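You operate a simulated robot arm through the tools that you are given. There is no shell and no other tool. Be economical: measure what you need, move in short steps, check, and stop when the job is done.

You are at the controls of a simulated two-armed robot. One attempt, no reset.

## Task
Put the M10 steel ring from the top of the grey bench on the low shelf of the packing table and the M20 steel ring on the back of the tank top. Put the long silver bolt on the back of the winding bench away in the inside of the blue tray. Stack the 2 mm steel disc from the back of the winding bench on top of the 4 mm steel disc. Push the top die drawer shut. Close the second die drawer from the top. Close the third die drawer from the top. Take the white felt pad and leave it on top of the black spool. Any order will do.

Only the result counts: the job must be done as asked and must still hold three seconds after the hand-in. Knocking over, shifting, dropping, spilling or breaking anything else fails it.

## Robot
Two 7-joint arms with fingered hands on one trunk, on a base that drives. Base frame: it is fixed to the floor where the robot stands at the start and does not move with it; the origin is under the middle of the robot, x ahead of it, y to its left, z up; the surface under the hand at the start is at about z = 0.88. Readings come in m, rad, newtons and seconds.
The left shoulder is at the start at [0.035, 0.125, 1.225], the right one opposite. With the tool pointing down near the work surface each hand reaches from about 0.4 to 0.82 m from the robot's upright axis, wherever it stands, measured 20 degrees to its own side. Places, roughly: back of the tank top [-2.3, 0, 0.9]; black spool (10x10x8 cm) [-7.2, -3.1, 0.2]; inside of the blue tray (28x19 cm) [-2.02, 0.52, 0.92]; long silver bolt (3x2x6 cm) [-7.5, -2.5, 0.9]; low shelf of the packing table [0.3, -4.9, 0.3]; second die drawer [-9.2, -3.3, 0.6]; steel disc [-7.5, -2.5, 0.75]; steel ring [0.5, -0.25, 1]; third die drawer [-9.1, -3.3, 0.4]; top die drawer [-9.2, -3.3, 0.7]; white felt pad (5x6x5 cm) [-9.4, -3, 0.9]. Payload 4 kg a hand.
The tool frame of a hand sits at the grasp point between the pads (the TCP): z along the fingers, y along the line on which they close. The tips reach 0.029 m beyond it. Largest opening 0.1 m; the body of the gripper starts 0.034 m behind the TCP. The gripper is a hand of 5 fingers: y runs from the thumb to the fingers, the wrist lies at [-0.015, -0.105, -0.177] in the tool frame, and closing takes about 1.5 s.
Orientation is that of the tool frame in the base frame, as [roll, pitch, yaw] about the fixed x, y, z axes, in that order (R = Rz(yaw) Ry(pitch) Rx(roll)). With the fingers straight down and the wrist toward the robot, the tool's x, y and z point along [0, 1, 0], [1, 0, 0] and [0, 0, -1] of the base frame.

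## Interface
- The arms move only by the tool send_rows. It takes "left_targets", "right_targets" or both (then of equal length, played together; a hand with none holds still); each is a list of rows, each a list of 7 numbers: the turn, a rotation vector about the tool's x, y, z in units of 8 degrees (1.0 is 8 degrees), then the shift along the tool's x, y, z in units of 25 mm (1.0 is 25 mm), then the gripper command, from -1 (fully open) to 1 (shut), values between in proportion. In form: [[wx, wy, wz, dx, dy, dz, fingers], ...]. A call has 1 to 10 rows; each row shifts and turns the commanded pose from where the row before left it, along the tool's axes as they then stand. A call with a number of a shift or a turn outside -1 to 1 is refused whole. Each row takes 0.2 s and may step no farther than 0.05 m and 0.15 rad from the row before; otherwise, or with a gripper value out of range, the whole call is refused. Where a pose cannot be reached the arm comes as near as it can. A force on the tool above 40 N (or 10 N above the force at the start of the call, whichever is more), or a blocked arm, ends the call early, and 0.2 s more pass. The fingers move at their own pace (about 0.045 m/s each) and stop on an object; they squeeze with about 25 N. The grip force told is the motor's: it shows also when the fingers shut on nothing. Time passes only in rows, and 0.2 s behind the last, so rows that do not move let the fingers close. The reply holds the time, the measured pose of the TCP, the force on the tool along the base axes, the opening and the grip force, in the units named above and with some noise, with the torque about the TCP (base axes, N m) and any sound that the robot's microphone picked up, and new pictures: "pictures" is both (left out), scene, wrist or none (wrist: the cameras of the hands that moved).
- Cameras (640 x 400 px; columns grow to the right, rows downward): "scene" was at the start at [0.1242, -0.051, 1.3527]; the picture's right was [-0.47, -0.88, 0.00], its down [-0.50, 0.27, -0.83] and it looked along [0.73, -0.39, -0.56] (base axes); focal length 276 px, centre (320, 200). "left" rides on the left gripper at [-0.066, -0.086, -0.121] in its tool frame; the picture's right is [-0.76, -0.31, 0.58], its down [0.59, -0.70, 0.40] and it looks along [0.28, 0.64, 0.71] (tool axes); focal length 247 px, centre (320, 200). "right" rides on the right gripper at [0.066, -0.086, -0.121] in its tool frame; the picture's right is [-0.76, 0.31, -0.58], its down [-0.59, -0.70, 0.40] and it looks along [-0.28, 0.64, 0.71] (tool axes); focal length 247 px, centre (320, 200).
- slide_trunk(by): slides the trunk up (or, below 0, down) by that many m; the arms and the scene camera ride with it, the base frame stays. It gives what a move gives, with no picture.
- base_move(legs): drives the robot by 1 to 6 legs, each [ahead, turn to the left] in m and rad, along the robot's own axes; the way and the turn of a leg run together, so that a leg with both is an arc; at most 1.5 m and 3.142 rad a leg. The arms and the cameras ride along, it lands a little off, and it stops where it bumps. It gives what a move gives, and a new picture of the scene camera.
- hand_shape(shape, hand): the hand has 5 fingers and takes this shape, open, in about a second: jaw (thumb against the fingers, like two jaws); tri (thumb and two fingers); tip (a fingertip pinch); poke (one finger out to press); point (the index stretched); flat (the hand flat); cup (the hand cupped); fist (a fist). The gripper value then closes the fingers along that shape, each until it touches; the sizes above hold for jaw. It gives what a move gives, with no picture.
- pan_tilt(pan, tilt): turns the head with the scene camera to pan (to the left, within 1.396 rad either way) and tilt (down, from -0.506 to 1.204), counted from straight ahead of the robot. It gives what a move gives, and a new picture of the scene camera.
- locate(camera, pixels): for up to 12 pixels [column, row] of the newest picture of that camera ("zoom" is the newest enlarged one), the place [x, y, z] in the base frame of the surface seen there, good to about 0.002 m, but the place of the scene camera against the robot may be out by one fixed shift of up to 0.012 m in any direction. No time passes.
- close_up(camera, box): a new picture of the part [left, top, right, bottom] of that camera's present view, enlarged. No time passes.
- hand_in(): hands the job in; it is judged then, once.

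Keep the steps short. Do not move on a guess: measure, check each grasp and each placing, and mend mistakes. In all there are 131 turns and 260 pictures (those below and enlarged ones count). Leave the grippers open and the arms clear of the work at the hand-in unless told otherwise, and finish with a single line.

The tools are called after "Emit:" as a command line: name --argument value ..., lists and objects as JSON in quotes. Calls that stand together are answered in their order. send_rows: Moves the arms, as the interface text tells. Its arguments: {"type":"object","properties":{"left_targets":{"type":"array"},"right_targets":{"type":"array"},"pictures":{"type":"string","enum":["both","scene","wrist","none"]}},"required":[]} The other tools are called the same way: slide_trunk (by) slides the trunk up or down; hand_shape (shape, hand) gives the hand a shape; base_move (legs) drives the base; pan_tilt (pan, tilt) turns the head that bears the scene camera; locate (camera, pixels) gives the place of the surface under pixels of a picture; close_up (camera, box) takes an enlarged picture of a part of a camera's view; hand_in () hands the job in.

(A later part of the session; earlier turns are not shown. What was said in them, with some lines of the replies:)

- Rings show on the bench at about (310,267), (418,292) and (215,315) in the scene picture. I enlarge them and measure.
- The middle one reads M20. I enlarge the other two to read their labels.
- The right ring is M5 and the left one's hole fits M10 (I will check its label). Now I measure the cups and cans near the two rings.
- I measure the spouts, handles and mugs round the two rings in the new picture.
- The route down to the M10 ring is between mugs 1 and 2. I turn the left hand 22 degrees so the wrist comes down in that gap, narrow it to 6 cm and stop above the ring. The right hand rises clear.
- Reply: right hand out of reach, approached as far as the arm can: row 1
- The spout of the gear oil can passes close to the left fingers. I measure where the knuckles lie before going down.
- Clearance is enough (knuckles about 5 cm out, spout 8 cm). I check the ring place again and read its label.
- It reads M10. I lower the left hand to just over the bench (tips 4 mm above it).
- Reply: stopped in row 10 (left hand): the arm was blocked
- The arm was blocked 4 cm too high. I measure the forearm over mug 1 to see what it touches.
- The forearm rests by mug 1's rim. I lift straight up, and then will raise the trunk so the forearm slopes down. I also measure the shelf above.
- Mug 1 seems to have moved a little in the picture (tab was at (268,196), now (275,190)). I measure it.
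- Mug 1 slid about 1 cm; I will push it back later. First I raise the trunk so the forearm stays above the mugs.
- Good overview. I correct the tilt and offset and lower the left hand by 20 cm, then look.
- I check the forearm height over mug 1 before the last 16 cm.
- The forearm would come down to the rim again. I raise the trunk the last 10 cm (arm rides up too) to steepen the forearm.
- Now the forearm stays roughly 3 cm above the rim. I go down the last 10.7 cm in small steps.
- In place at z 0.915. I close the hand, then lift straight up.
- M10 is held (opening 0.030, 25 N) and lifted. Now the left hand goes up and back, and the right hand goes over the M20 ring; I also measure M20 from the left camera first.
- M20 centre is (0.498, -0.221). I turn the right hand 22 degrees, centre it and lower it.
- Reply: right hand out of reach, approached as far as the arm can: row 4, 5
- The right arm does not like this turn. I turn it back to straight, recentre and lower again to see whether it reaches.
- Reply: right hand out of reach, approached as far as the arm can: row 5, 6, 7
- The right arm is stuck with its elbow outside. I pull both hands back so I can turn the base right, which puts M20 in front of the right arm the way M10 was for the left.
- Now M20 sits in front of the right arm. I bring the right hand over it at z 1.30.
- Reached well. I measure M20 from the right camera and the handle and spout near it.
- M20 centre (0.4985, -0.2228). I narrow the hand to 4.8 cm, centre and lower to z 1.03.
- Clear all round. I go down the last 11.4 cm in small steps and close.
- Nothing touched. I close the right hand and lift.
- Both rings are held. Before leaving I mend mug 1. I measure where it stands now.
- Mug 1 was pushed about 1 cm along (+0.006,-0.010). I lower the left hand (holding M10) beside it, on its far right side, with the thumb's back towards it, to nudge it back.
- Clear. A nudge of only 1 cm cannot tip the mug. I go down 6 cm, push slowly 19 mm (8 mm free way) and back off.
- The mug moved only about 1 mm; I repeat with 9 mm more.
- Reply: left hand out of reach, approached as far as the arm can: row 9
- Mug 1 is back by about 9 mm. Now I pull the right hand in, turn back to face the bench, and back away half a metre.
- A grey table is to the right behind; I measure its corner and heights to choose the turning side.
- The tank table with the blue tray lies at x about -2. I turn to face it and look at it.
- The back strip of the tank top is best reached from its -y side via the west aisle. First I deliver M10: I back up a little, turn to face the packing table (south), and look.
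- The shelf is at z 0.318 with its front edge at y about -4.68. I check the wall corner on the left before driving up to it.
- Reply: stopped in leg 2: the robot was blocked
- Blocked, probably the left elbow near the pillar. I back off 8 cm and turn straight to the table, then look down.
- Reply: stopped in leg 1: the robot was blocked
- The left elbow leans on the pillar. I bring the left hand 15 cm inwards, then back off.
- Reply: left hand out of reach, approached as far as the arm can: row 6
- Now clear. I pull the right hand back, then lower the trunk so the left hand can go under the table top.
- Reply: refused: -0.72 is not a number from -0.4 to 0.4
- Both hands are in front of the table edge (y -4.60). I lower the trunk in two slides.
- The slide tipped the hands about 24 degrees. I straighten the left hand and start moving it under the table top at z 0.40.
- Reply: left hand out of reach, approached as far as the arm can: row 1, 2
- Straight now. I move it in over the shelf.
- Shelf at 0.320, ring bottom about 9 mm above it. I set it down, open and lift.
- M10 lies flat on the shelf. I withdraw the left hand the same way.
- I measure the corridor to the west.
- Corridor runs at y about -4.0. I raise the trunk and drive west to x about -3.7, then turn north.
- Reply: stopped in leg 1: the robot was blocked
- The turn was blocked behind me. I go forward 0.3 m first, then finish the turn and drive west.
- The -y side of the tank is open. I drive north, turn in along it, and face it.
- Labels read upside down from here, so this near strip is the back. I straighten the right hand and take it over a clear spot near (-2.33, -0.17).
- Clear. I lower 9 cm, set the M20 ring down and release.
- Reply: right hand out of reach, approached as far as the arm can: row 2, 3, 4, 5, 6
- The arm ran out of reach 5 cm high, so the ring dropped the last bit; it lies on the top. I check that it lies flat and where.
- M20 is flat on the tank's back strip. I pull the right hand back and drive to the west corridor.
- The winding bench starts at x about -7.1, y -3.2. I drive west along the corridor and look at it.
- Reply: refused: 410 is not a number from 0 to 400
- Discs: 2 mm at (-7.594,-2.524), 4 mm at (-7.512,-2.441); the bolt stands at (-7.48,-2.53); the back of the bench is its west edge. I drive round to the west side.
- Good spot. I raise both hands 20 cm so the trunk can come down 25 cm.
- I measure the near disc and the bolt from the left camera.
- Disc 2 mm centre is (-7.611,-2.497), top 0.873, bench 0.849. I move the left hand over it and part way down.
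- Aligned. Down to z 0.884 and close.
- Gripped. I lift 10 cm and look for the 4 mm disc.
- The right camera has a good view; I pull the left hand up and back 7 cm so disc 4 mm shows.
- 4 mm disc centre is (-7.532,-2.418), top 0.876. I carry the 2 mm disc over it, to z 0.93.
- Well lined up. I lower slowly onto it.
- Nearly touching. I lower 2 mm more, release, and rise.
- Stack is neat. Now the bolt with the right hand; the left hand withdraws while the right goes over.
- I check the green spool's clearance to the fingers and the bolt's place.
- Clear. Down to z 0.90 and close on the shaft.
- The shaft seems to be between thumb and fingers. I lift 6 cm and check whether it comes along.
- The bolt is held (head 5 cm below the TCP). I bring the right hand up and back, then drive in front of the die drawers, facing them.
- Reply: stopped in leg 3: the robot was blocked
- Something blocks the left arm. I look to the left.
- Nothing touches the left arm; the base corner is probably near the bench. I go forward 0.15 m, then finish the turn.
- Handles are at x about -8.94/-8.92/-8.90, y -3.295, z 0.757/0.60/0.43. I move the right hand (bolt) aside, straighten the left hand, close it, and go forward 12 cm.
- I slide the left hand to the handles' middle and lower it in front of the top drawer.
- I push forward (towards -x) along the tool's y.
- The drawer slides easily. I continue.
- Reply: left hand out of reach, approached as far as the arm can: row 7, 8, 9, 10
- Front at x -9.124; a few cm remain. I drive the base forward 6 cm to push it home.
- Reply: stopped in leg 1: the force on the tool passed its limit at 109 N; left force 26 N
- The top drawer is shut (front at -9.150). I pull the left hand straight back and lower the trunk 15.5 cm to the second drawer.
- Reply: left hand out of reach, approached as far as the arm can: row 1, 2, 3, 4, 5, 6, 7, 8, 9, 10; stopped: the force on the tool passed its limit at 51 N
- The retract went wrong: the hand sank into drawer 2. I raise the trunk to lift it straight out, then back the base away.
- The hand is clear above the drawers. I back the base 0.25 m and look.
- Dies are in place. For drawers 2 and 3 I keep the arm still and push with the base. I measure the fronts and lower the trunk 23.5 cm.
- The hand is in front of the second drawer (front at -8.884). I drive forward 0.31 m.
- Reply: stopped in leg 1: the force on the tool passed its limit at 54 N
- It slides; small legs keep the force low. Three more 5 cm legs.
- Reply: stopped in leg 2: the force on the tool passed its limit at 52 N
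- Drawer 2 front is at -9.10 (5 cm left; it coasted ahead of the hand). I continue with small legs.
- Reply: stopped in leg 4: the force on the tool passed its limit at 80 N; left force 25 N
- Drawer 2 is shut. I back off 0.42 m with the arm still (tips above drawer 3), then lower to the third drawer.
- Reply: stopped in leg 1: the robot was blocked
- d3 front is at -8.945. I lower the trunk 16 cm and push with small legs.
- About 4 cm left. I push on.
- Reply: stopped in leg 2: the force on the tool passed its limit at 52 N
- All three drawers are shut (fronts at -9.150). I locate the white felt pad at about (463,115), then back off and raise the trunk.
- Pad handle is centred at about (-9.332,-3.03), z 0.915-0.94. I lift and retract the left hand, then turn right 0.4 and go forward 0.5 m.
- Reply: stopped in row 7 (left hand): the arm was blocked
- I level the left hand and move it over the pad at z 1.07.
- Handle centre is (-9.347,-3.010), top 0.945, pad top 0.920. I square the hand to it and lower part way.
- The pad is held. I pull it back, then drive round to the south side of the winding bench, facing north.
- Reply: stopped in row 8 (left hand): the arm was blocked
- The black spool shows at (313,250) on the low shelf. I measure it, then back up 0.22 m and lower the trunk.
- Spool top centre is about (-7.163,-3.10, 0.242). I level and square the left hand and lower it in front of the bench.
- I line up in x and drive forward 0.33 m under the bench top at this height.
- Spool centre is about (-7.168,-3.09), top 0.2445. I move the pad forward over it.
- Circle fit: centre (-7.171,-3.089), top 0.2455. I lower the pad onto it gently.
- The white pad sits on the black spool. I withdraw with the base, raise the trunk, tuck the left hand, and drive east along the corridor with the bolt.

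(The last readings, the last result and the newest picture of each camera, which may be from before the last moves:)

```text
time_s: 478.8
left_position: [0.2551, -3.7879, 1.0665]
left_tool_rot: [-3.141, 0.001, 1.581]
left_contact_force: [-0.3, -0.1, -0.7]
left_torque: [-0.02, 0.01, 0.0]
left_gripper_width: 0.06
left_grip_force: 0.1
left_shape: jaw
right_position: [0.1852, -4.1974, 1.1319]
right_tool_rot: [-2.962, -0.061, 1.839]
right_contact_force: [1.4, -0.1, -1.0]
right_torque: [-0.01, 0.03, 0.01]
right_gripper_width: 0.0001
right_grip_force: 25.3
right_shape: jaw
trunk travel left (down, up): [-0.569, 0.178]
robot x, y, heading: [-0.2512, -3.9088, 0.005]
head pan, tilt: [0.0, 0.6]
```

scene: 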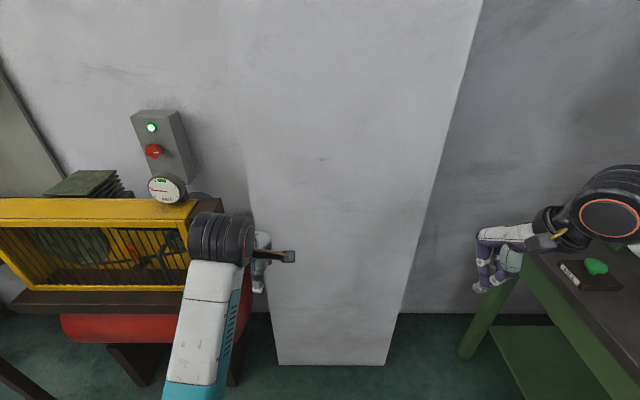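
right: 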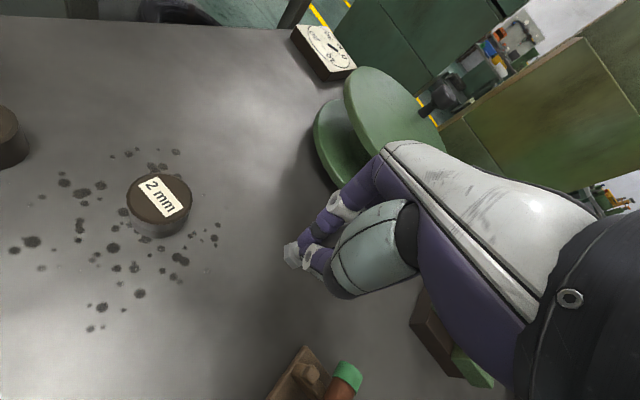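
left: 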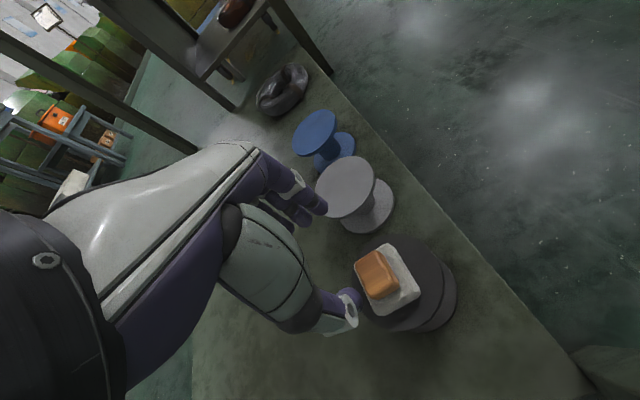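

Now north past the start place, into the aisle between the tank and the lathe, and turn to face the tray.

Emit:
base_move --legs '[[0, 1.566], [1.5, 0], [1.5, 0], [0.9, 0], [0, 0.68], [1.5, 0]]'

Emit:
base_move --legs '[[0, 0.895], [0.73, 0], [0, 1.571]]'

Emit:
pan_tilt --pan -0.15 --tilt 0.8

Emit:
close_up --camera "right" --box '[0, 0, 640, 400]'

```text
time_s: 510.2
left_position: [-1.6244, 1.4259, 1.0661]
left_tool_rot: [3.141, -0.001, -2.434]
left_contact_force: [0.2, 0.4, 0.6]
left_torque: [0.02, 0.03, 0.03]
left_gripper_width: 0.0597
left_grip_force: 0.1
left_shape: jaw
right_position: [-1.2666, 1.6354, 1.1309]
right_tool_rot: [-2.962, -0.062, -2.174]
right_contact_force: [-0.4, 0.6, -0.8]
right_torque: [0.0, -0.01, 0.02]
right_gripper_width: 0.0002
right_grip_force: 25.0
right_shape: jaw
trunk travel left (down, up): [-0.569, 0.178]
robot x, y, heading: [-1.2097, 1.1133, 2.277]
head pan, tilt: [0.0, 0.6]
```

scene: 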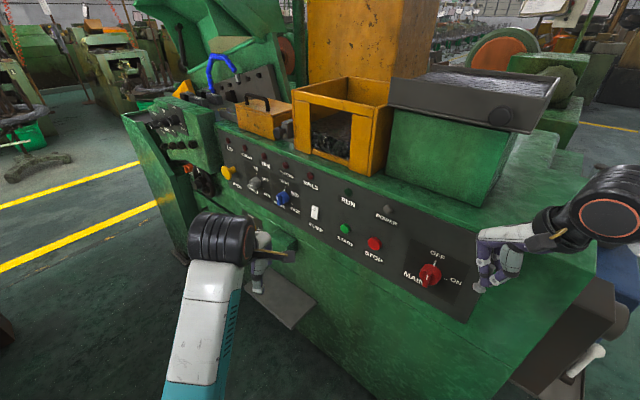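

```text
time_s: 520.5
left_position: [-1.8118, 0.5937, 1.066]
left_tool_rot: [3.14, -0.001, 0.033]
left_contact_force: [-0.1, 0.2, 0.5]
left_torque: [0.02, 0.01, -0.02]
left_gripper_width: 0.0601
left_grip_force: 0.0
left_shape: jaw
right_position: [-2.2243, 0.6523, 1.1315]
right_tool_rot: [-2.962, -0.062, 0.291]
right_contact_force: [-0.1, 0.4, -0.1]
right_torque: [0.0, 0.03, 0.01]
right_gripper_width: 0.0001
right_grip_force: 25.2
right_shape: jaw
trunk travel left (down, up): [-0.569, 0.178]
robot x, y, heading: [-1.948, 1.0985, -1.544]
head pan, tilt: [0.0, 0.6]
```

scene: 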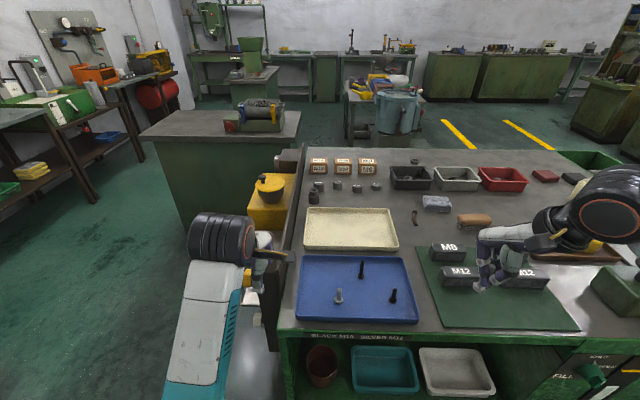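

```text
time_s: 521.2
left_position: [-1.8118, 0.5943, 1.067]
left_tool_rot: [3.141, 0.001, 0.032]
left_contact_force: [0.3, -0.1, -0.9]
left_torque: [0.01, 0.03, 0.0]
left_gripper_width: 0.0599
left_grip_force: 0.1
left_shape: jaw
right_position: [-2.2246, 0.6529, 1.1317]
right_tool_rot: [-2.962, -0.061, 0.293]
right_contact_force: [-0.3, 0.7, 0.1]
right_torque: [0.01, 0.01, -0.04]
right_gripper_width: 0.0
right_grip_force: 24.8
right_shape: jaw
trunk travel left (down, up): [-0.569, 0.178]
robot x, y, heading: [-1.9432, 1.0955, -1.545]
head pan, tilt: [-0.15, 0.799]
```

scene: 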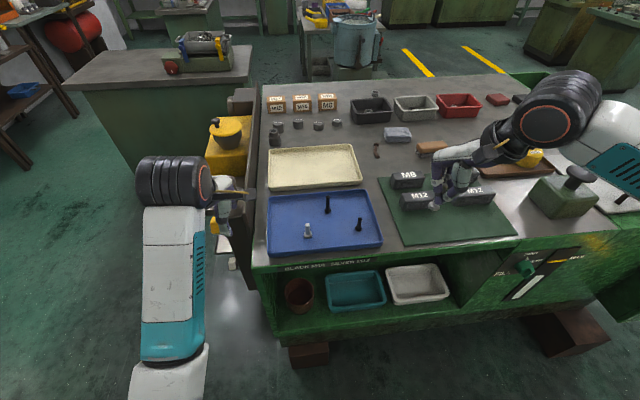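

```text
1.00 times, centred on (320, 200) of right (not enlarged: the box is as wide or as high as the picture)
```

zoom: 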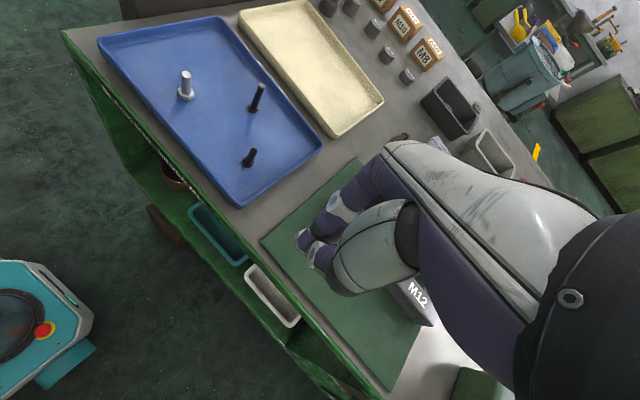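

The tray shows with bolts at (308,232), (328,207), (360,225). I measure it, check the bolt in the hand, level the right hand and move the left hand aside.

Emit:
locate --camera "zoom" --pixels '[[187, 95], [254, 108], [246, 163], [110, 48], [238, 200], [312, 150], [210, 22], [140, 60], [200, 130], [225, 60], [280, 140]]'

Emit:
send_rows --left_targets '[[0, 0, 0, 0.8, -0.3, -0.5, -0.2], [0, 0, 0, 0.8, -0.3, -0.5, -0.2], [0, 0, 0, 0.8, -0.3, -0.5, -0.2], [0, 0, 0, 0.8, -0.3, 0, -0.2], [0, 0, 0, 0.8, -0.3, 0, -0.2], [0, 0, 0, 0.8, -0.3, 0, -0.2]]' --right_targets '[[-0.65, -0.22, 0, 0, 0, 0, 1], [-0.64, -0.22, 0, 0, 0, 0, 1], [0, 0, 0, 0.8, 0.3, 0, 1], [0, 0, 0, 0.8, 0.3, 0, 1], [0, 0, 0, 0.8, 0.3, 0, 1], [0, 0, 0, 0.8, 0.3, 0, 1]]' --pictures "wrist"

Emit:
close_up --camera "right" --box '[260, 180, 400, 310]'

```text
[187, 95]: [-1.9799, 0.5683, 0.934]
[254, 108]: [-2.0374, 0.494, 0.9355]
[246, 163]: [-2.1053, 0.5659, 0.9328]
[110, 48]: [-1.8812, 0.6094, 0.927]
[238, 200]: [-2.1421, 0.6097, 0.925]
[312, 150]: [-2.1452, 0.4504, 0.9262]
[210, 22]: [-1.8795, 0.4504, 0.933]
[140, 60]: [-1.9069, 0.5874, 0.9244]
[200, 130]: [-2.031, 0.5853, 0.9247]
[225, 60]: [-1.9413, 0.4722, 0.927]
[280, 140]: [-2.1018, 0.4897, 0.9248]
```

```text
time_s: 522.6
left_position: [-1.6941, 0.6431, 1.1029]
left_tool_rot: [3.141, 0.002, 0.031]
left_contact_force: [0.5, 0.9, 0.4]
left_torque: [0.0, 0.01, 0.0]
left_gripper_width: 0.06
left_grip_force: 0.0
left_shape: jaw
right_position: [-2.1378, 0.6478, 1.1309]
right_tool_rot: [3.14, 0.0, 0.297]
right_contact_force: [0.5, -0.9, -0.6]
right_torque: [0.0, 0.03, -0.01]
right_gripper_width: 0.0
right_grip_force: 24.9
right_shape: jaw
trunk travel left (down, up): [-0.569, 0.178]
robot x, y, heading: [-1.9426, 1.0953, -1.542]
head pan, tilt: [-0.15, 0.799]
```

right: 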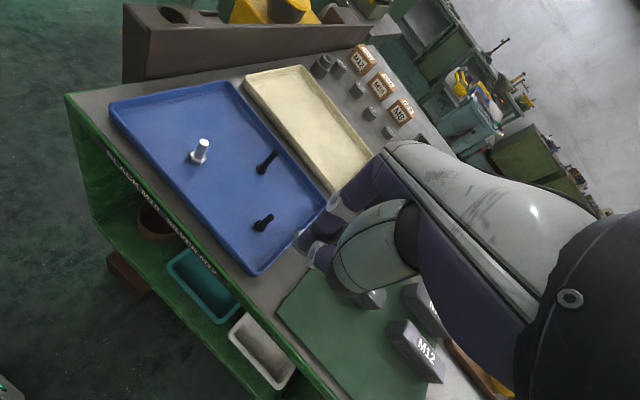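
left: 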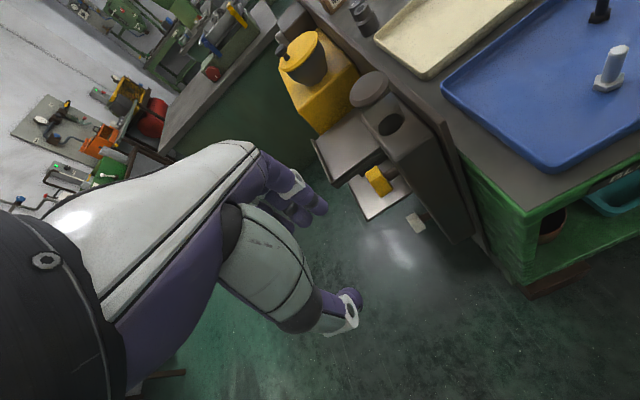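

```text
3.08 times, centred on (330, 245) of right
5 turns are left
```

zoom: 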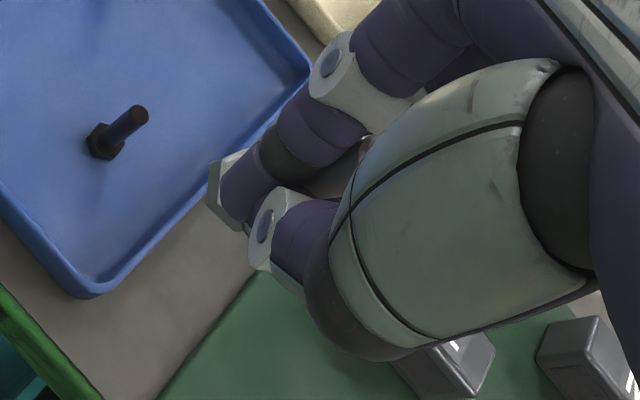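

The bolt is still held. I carry it over the free corner of the tray near (-1.915,0.49) and lower to just above the floor.

Emit:
send_rows --right_targets '[[0, 0, 0, 0.741, 0.961, 0, 1], [0, 0, 0, 0.741, 0.961, 0, 1], [0, 0, 0, 0.741, 0.961, 0, 1], [0, 0, 0, 0.741, 0.961, 0, 1], [0, 0, 0, 0.741, 0.961, 0, 1], [0, 0, 0, 0.741, 0.961, 0, 1], [0, 0, 0, 0.741, 0.961, 0, 1], [0, 0, 0, 0.741, 0.961, 0, 1], [0, 0, 0, 0.741, 0.961, 0, 1]]' --pictures "none"

Emit:
send_rows --right_targets '[[0, 0, 0, 0, 0, 0.8, 1], [0, 0, 0, 0, 0, 0.8, 1], [0, 0, 0, 0, 0, 0.8, 1], [0, 0, 0, 0, 0, 0.8, 1], [0, 0, 0, 0, 0, 0.8, 1], [0, 0, 0, 0, 0, 0.8, 1], [0, 0, 0, 0, 0, 0.8, 1], [0, 0, 0, 0, 0, 0.25, 1], [0, 0, 0, 0, 0, 0, 1]]' --pictures "both"

Emit:
close_up --camera "scene" --box '[220, 160, 400, 280]'

Emit:
close_up --camera "right" --box '[160, 120, 400, 320]'

```text
time_s: 524.6
left_position: [-1.6924, 0.6428, 1.104]
left_tool_rot: [-3.141, 0.001, 0.033]
left_contact_force: [0.4, 0.9, 0.2]
left_torque: [0.03, 0.04, 0.02]
left_gripper_width: 0.0599
left_grip_force: 0.0
left_shape: jaw
right_position: [-1.9152, 0.4896, 1.1311]
right_tool_rot: [3.141, 0.002, 0.299]
right_contact_force: [-1.0, -0.1, 0.1]
right_torque: [-0.04, 0.03, 0.04]
right_gripper_width: 0.0
right_grip_force: 25.4
right_shape: jaw
trunk travel left (down, up): [-0.569, 0.178]
robot x, y, heading: [-1.9424, 1.0989, -1.545]
head pan, tilt: [-0.15, 0.799]
```

```text
time_s: 526.6
left_position: [-1.6945, 0.6432, 1.1034]
left_tool_rot: [3.142, 0.0, 0.033]
left_contact_force: [-0.2, -0.1, -0.2]
left_torque: [0.04, 0.01, 0.01]
left_gripper_width: 0.0601
left_grip_force: 0.0
left_shape: jaw
right_position: [-1.9154, 0.4896, 0.9842]
right_tool_rot: [-3.141, 0.001, 0.298]
right_contact_force: [-0.1, 0.0, -1.2]
right_torque: [0.0, -0.04, 0.02]
right_gripper_width: 0.0
right_grip_force: 25.0
right_shape: jaw
trunk travel left (down, up): [-0.569, 0.178]
robot x, y, heading: [-1.942, 1.0942, -1.541]
head pan, tilt: [-0.15, 0.799]
```

scene: 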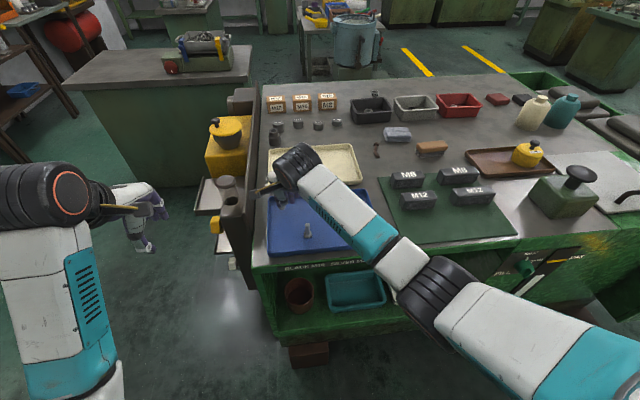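
right: 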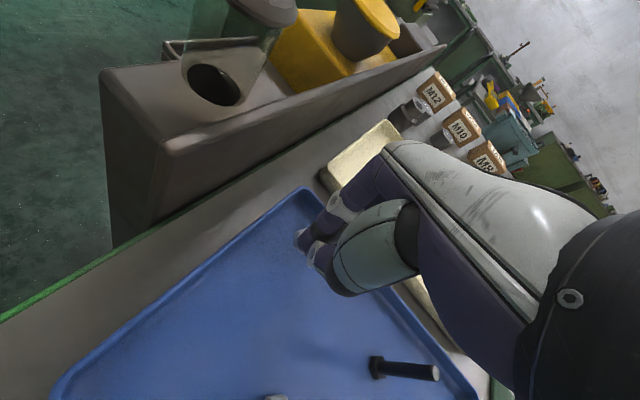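

```text
3.33 times, centred on (310, 220) of scene
```

zoom: 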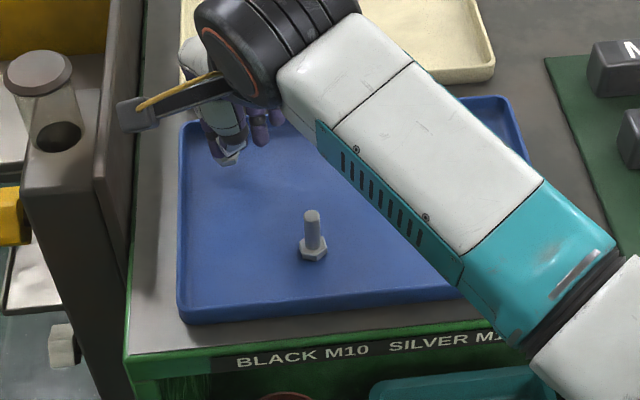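

```text
2.00 times, centred on (280, 220) of right
4 turns are left
```

zoom: 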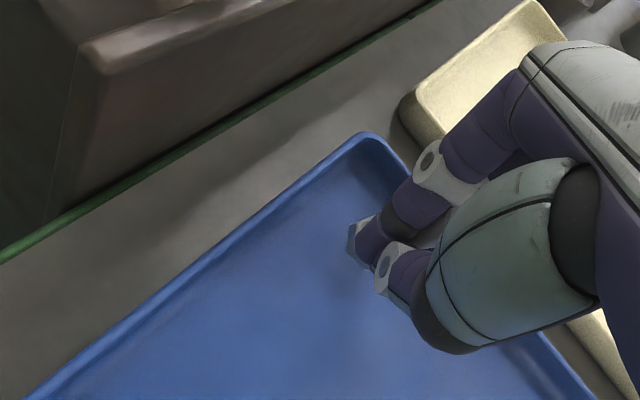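

Inside the tray corner, clear of the other bolts. I lower the last 8 mm, open slowly and lift.

Emit:
send_rows --right_targets '[[0, 0, 0, 0, 0, 0.15, 1], [0, 0, 0, 0, 0, 0.15, 1], [0, 0, 0, 0, 0, 0, 1], [0, 0, 0, 0, 0, 0, 0.8], [0, 0, 0, 0, 0, 0, 0.6], [0, 0, 0, 0, 0, 0, 0.3], [0, 0, 0, 0, 0, 0, 0.0], [0, 0, 0, 0, 0, 0, -0.2], [0, 0, 0, 0, 0, 0, -0.2]]' --pictures "none"

Emit:
send_rows --right_targets '[[0, 0, 0, 0, 0, -0.4, -0.2], [0, 0, 0, 0, 0, -0.6, -0.2], [0, 0, 0, 0, 0, -0.8, -0.2], [0, 0, 0, 0, 0, -1, -0.2], [0, 0, 0, 0, 0, -1, -0.2], [0, 0, 0, 0, 0, -1, -0.2], [0, 0, 0, 0, 0, -1, -0.2]]' --pictures "both"

Emit:
close_up --camera "scene" --box '[220, 160, 400, 280]'

```text
time_s: 528.6
left_position: [-1.6937, 0.6421, 1.1034]
left_tool_rot: [-3.142, -0.001, 0.034]
left_contact_force: [-0.1, -0.5, 0.1]
left_torque: [0.02, -0.02, -0.03]
left_gripper_width: 0.0598
left_grip_force: 0.1
left_shape: jaw
right_position: [-1.9158, 0.4905, 0.9774]
right_tool_rot: [3.141, 0.0, 0.297]
right_contact_force: [0.2, 1.0, -0.7]
right_torque: [0.05, -0.01, 0.02]
right_gripper_width: 0.0596
right_grip_force: 0.0
right_shape: jaw
trunk travel left (down, up): [-0.569, 0.178]
robot x, y, heading: [-1.9421, 1.0979, -1.545]
head pan, tilt: [-0.15, 0.799]
```

```text
time_s: 530.2
left_position: [-1.6932, 0.6432, 1.103]
left_tool_rot: [-3.141, 0.0, 0.033]
left_contact_force: [0.1, -0.8, 0.4]
left_torque: [0.01, 0.01, 0.03]
left_gripper_width: 0.06
left_grip_force: 0.0
left_shape: jaw
right_position: [-1.9165, 0.49, 1.1237]
right_tool_rot: [-3.142, 0.0, 0.299]
right_contact_force: [-0.1, 0.5, -0.3]
right_torque: [0.01, 0.05, 0.02]
right_gripper_width: 0.0608
right_grip_force: 0.0
right_shape: jaw
trunk travel left (down, up): [-0.569, 0.178]
robot x, y, heading: [-1.9477, 1.096, -1.544]
head pan, tilt: [-0.15, 0.799]
```

scene: 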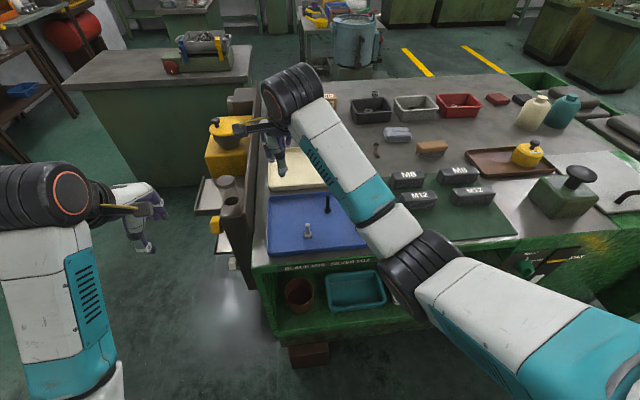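
right: 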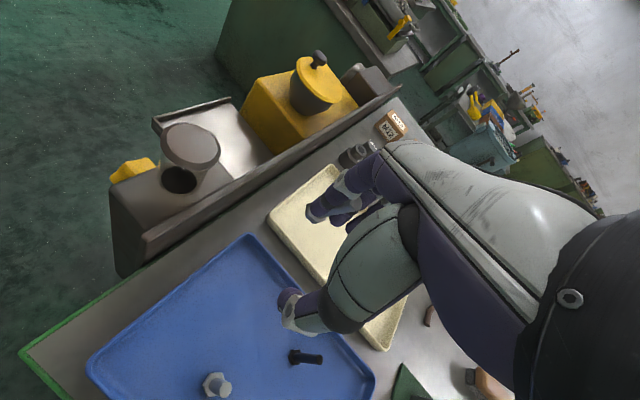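

```text
3.33 times, centred on (310, 220) of scene
3 turns are left
```

zoom: 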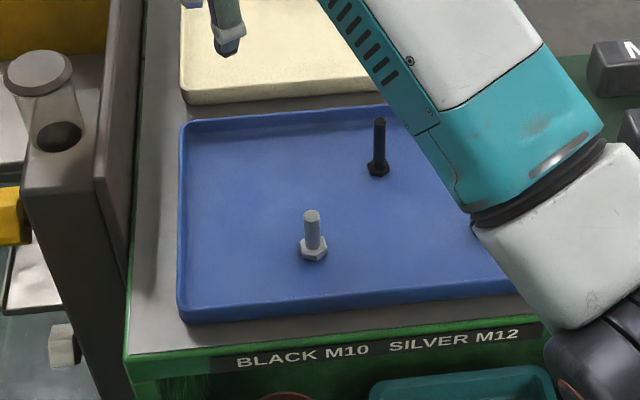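

The bolt does not show in the tray, so it may still cling in the hand. I take a close look, lower again to the same spot, open fully, and lift.

Emit:
close_up --camera "right" --box '[220, 170, 440, 350]'

Emit:
close_up --camera "scene" --box '[240, 110, 320, 200]'

Emit:
send_rows --right_targets '[[0, 0, 0, 0, 0, 1, -0.2], [0, 0, 0, 0, 0, 1, -0.2], [0, 0, 0, 0, 0, 1, -0.2], [0, 0, 0, 0, 0, 1, -0.2], [0, 0, 0, 0, 0, 0.9, -0.2], [0, 0, 0, 0, 0, 0.8, -0.4], [0, 0, 0, 0, 0, 0.1, -0.7], [0, 0, 0, 0, 0, 0, -1], [0, 0, 0, 0, 0, 0, -1], [0, 0, 0, 0, 0, 0, -1]]' --pictures "wrist"

Emit:
send_rows --right_targets '[[0, 0, 0, 0, 0, 0, -1], [0, 0, 0, 0, 0, -0.4, -1], [0, 0, 0, 0, 0, -0.6, -1], [0, 0, 0, 0, 0, -0.8, -1], [0, 0, 0, 0, 0, -1, -1], [0, 0, 0, 0, 0, -1, -1], [0, 0, 0, 0, 0, -1, -1], [0, 0, 0, 0, 0, -1, -1], [0, 0, 0, 0, 0, -1, -1]]' --pictures "both"

Emit:
close_up --camera "right" --box '[200, 150, 440, 350]'

Emit:
close_up --camera "scene" --box '[220, 100, 400, 280]'

```text
2.22 times, centred on (330, 260) of right
```

zoom: 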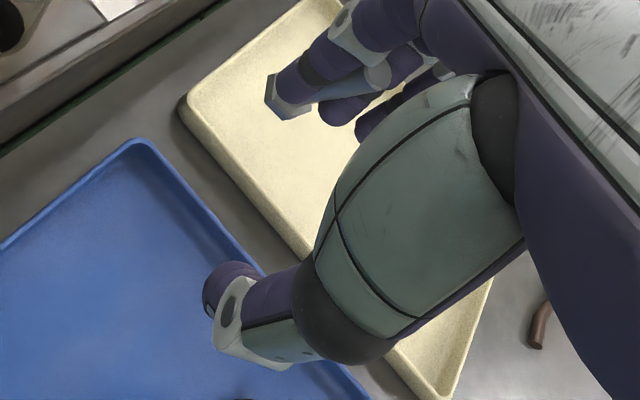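

```text
4.44 times, centred on (280, 155) of scene
```

zoom: 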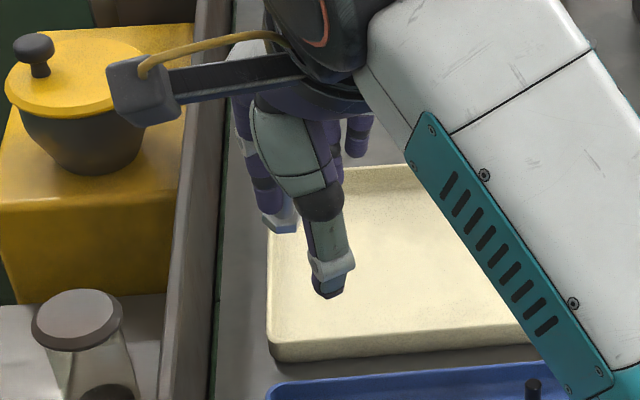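

```text
time_s: 532.4
left_position: [-1.694, 0.644, 1.1039]
left_tool_rot: [3.14, 0.0, 0.034]
left_contact_force: [-0.3, -1.1, 1.0]
left_torque: [-0.01, -0.01, -0.01]
left_gripper_width: 0.06
left_grip_force: 0.0
left_shape: jaw
right_position: [-1.9162, 0.4913, 0.9801]
right_tool_rot: [3.137, -0.002, 0.297]
right_contact_force: [-1.0, 4.5, 14.1]
right_torque: [-0.61, -0.11, -0.03]
right_gripper_width: 0.0967
right_grip_force: 0.1
right_shape: jaw
trunk travel left (down, up): [-0.569, 0.178]
robot x, y, heading: [-1.9452, 1.0973, -1.543]
head pan, tilt: [-0.15, 0.799]
```

right: 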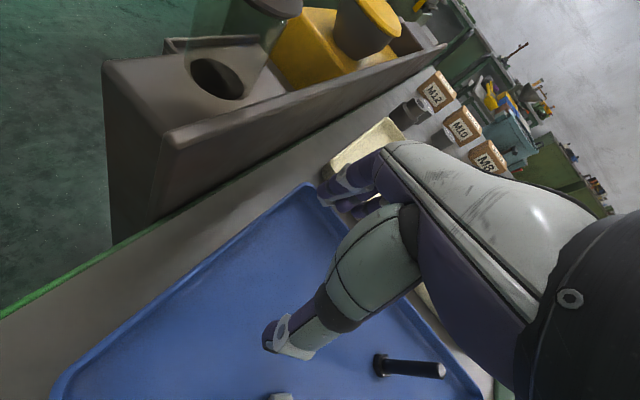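

```text
time_s: 534.4
left_position: [-1.6944, 0.6414, 1.1036]
left_tool_rot: [-3.141, 0.002, 0.034]
left_contact_force: [0.3, -0.1, -0.6]
left_torque: [0.01, -0.01, 0.0]
left_gripper_width: 0.0596
left_grip_force: 0.0
left_shape: jaw
right_position: [-1.9154, 0.49, 1.1473]
right_tool_rot: [-3.141, 0.0, 0.3]
right_contact_force: [0.1, -1.2, -0.8]
right_torque: [0.04, -0.01, -0.03]
right_gripper_width: 0.0994
right_grip_force: 0.0
right_shape: jaw
trunk travel left (down, up): [-0.569, 0.178]
robot x, y, heading: [-1.9419, 1.0956, -1.545]
head pan, tilt: [-0.15, 0.799]
```

scene: 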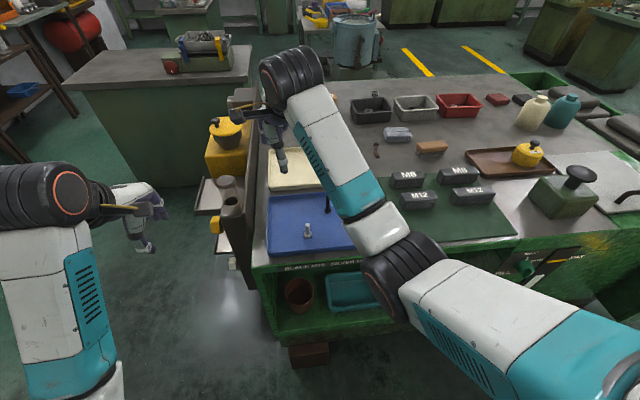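
right: 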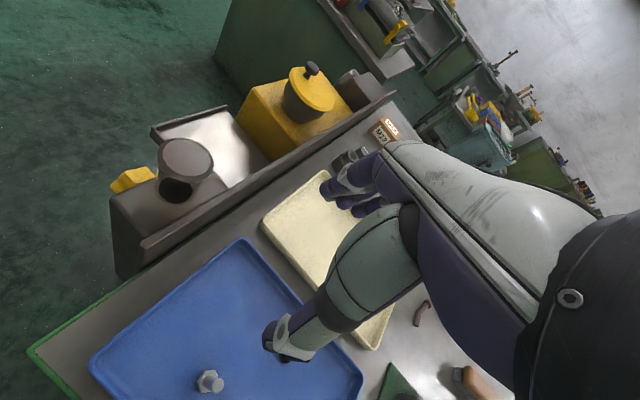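

```text
2.00 times, centred on (320, 250) of right
```

zoom: 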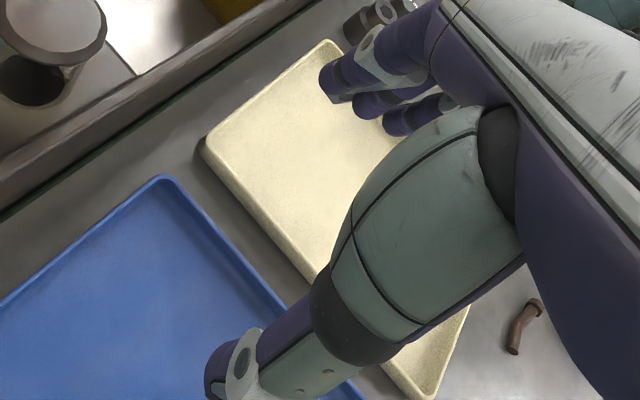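

```text
2.22 times, centred on (310, 190) of scene
2 turns are left
```

zoom: 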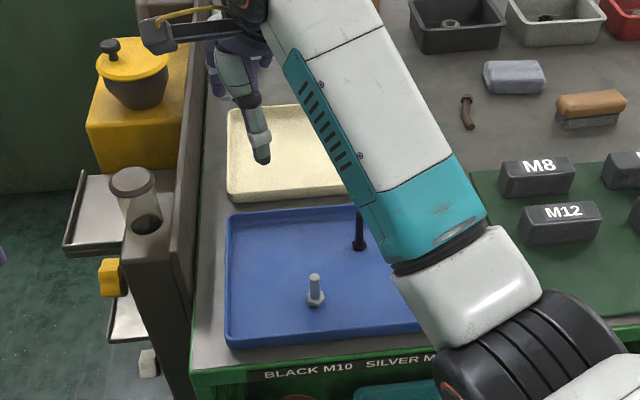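

The close-up shows the bolt wedged between the index and middle fingers. I put those fingertips over the free part of the tray, above the other bolts, and change the hand shape to "point", which parts the fingers.

Emit:
send_rows --right_targets '[[0, 0, 0, 0.05, -0.9, 0, -1], [0, 0, 0, 0.04, -0.9, 0, -1], [0, 0, 0, 0, -0.9, 0, -1], [0, 0, 0, 0, 0, 1, -1], [0, 0, 0, 0, 0, 1, -1], [0, 0, 0, 0, 0, 1, -1], [0, 0, 0, 0, 0, 1, -1], [0, 0, 0, 0, 0, 0.4, -1], [0, 0, 0, 0, 0, 0, -1]]' --pictures "none"

Emit:
close_up --camera "right" --box '[200, 150, 440, 350]'

Emit:
hand_shape --hand "right" --shape "point"

Emit:
close_up --camera "right" --box '[120, 120, 440, 380]'

Emit:
send_rows --right_targets '[[0, 0, 0, 0, 0, 0, -1], [0, 0, 0, 0, 0, -0.5, -1], [0, 0, 0, 0, 0, -1, -1], [0, 0, 0, 0, 0, -1, -1], [0, 0, 0, 0, 0, -1, -1], [0, 0, 0, 0, 0, -1, -1]]' --pictures "both"

Emit:
close_up --camera "scene" --box '[220, 100, 400, 280]'

Emit:
close_up --camera "right" --box '[160, 130, 440, 380]'

```text
time_s: 536.4
left_position: [-1.6935, 0.6416, 1.1029]
left_tool_rot: [-3.141, 0.0, 0.034]
left_contact_force: [0.1, 0.5, -0.3]
left_torque: [-0.02, 0.03, 0.0]
left_gripper_width: 0.0599
left_grip_force: 0.1
left_shape: jaw
right_position: [-1.9341, 0.5558, 1.0372]
right_tool_rot: [-3.141, 0.0, 0.298]
right_contact_force: [0.6, 0.4, -0.9]
right_torque: [0.01, 0.02, 0.02]
right_gripper_width: 0.0995
right_grip_force: 0.1
right_shape: jaw
trunk travel left (down, up): [-0.569, 0.178]
robot x, y, heading: [-1.9449, 1.0974, -1.549]
head pan, tilt: [-0.15, 0.799]
```

```text
2.00 times, centred on (320, 250) of right
```

zoom: 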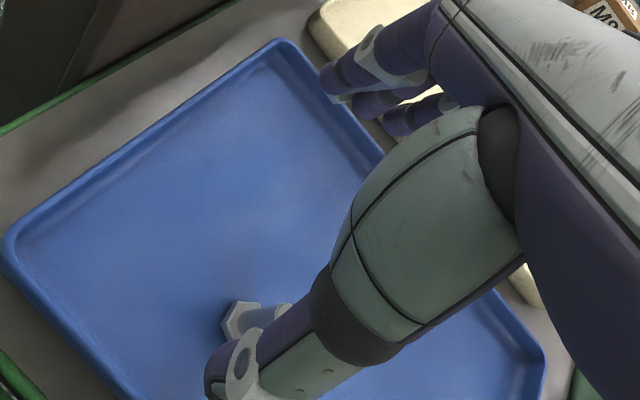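

```text
time_s: 537.3
left_position: [-1.6944, 0.6421, 1.1036]
left_tool_rot: [-3.139, 0.0, 0.034]
left_contact_force: [-0.3, 0.6, -0.6]
left_torque: [-0.02, -0.04, 0.01]
left_gripper_width: 0.06
left_grip_force: 0.1
left_shape: jaw
right_position: [-1.9332, 0.5558, 1.0372]
right_tool_rot: [3.141, 0.0, 0.297]
right_contact_force: [0.2, 0.8, -0.6]
right_torque: [-0.01, -0.01, 0.03]
right_gripper_width: 0.0931
right_grip_force: 0.2
right_shape: point
trunk travel left (down, up): [-0.569, 0.178]
robot x, y, heading: [-1.9448, 1.0933, -1.545]
head pan, tilt: [-0.15, 0.799]
```

```text
1.54 times, centred on (280, 250) of right
```

zoom: 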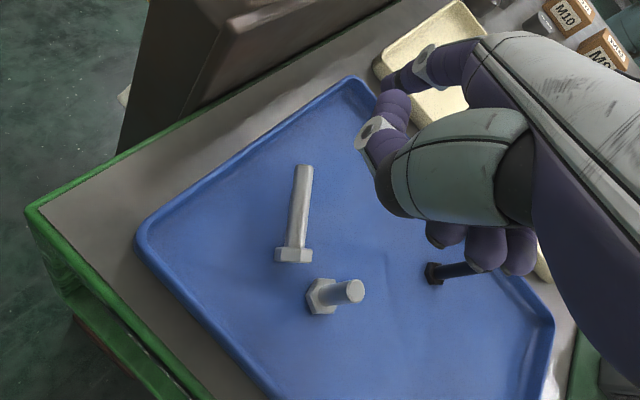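

```text
time_s: 538.7
left_position: [-1.6936, 0.6421, 1.1034]
left_tool_rot: [3.141, 0.0, 0.034]
left_contact_force: [0.4, 0.1, -0.8]
left_torque: [-0.04, 0.02, 0.01]
left_gripper_width: 0.0597
left_grip_force: 0.0
left_shape: jaw
right_position: [-1.9323, 0.5555, 1.1497]
right_tool_rot: [-3.14, -0.001, 0.297]
right_contact_force: [0.7, -0.1, 0.6]
right_torque: [0.03, 0.02, 0.01]
right_gripper_width: 0.0928
right_grip_force: 0.1
right_shape: point
trunk travel left (down, up): [-0.569, 0.178]
robot x, y, heading: [-1.9475, 1.0935, -1.545]
head pan, tilt: [-0.15, 0.799]
```

scene: 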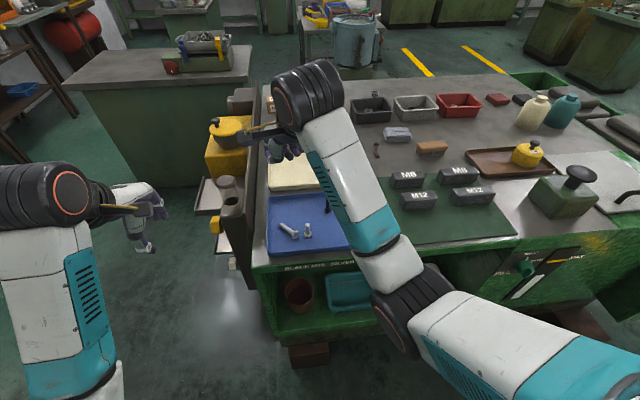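
right: 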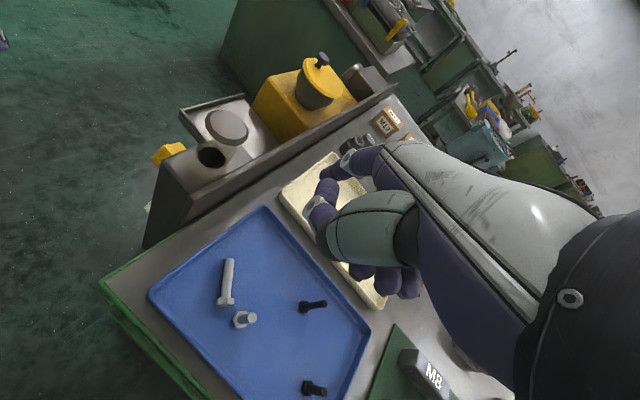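

```text
2.22 times, centred on (310, 190) of scene
```

zoom: 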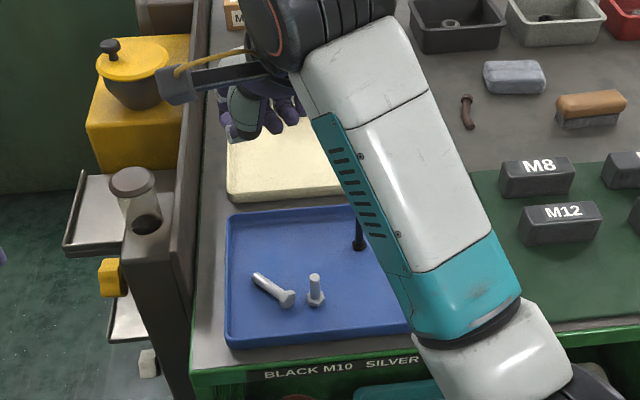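

```text
1.60 times, centred on (300, 255) of right
1 turns are left
```

zoom: 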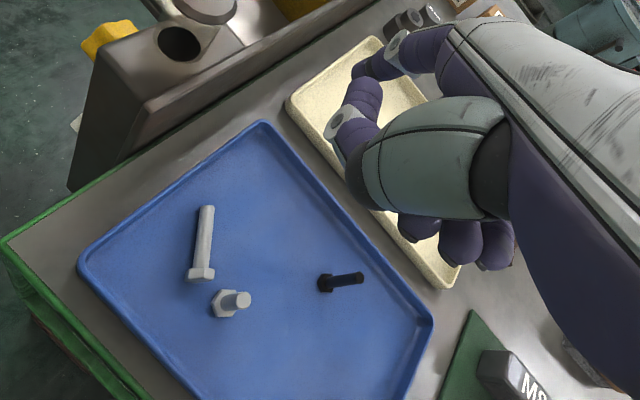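

The long silver bolt now lies inside the blue tray and the others still stand. I raise both open hands clear and hand in.

Emit:
send_rows --left_targets '[[0, 0, 0, 0, 0, -0.5, -0.6], [0, 0, 0, 0, 0, -0.5, -1], [0, 0, 0, 0, 0, 0, -1], [0, 0, 0, 0, 0, 0, -1]]' --right_targets '[[0, 0, 0, 0, 0, -1, -1], [0, 0, 0, 0, 0, -1, -1], [0, 0, 0, 0, 0, -1, -1], [0, 0, 0, 0, 0, -1, -1]]' --pictures "none"

Emit:
hand_shape --hand "right" --shape "jaw"

Emit:
hand_in

```text
time_s: 539.7
left_position: [-1.6932, 0.6422, 1.1279]
left_tool_rot: [3.14, -0.001, 0.033]
left_contact_force: [0.1, 0.0, -0.5]
left_torque: [0.0, -0.01, 0.0]
left_gripper_width: 0.0997
left_grip_force: 0.1
left_shape: jaw
right_position: [-1.932, 0.556, 1.2486]
right_tool_rot: [-3.14, -0.004, 0.298]
right_contact_force: [1.0, 1.0, 0.2]
right_torque: [0.01, 0.0, 0.01]
right_gripper_width: 0.0931
right_grip_force: 0.0
right_shape: point
trunk travel left (down, up): [-0.569, 0.178]
robot x, y, heading: [-1.9462, 1.0915, -1.541]
head pan, tilt: [-0.15, 0.799]
```

```text
time_s: 540.6
left_position: [-1.694, 0.6425, 1.1282]
left_tool_rot: [-3.141, 0.002, 0.033]
left_contact_force: [0.6, 0.2, -0.8]
left_torque: [0.02, 0.02, -0.01]
left_gripper_width: 0.0999
left_grip_force: 0.1
left_shape: jaw
right_position: [-1.9326, 0.5561, 1.2489]
right_tool_rot: [-3.141, 0.001, 0.3]
right_contact_force: [-0.2, -0.6, 0.6]
right_torque: [-0.04, 0.01, 0.0]
right_gripper_width: 0.1
right_grip_force: 0.1
right_shape: jaw
trunk travel left (down, up): [-0.569, 0.178]
robot x, y, heading: [-1.9428, 1.0977, -1.54]
head pan, tilt: [-0.15, 0.799]
```

```text
The job is handed in.
```

All eight parts are done and the job is handed in, with one slip: my forearm slid a mug on the grey bench about 1 cm, and I nudged it most of the way back.
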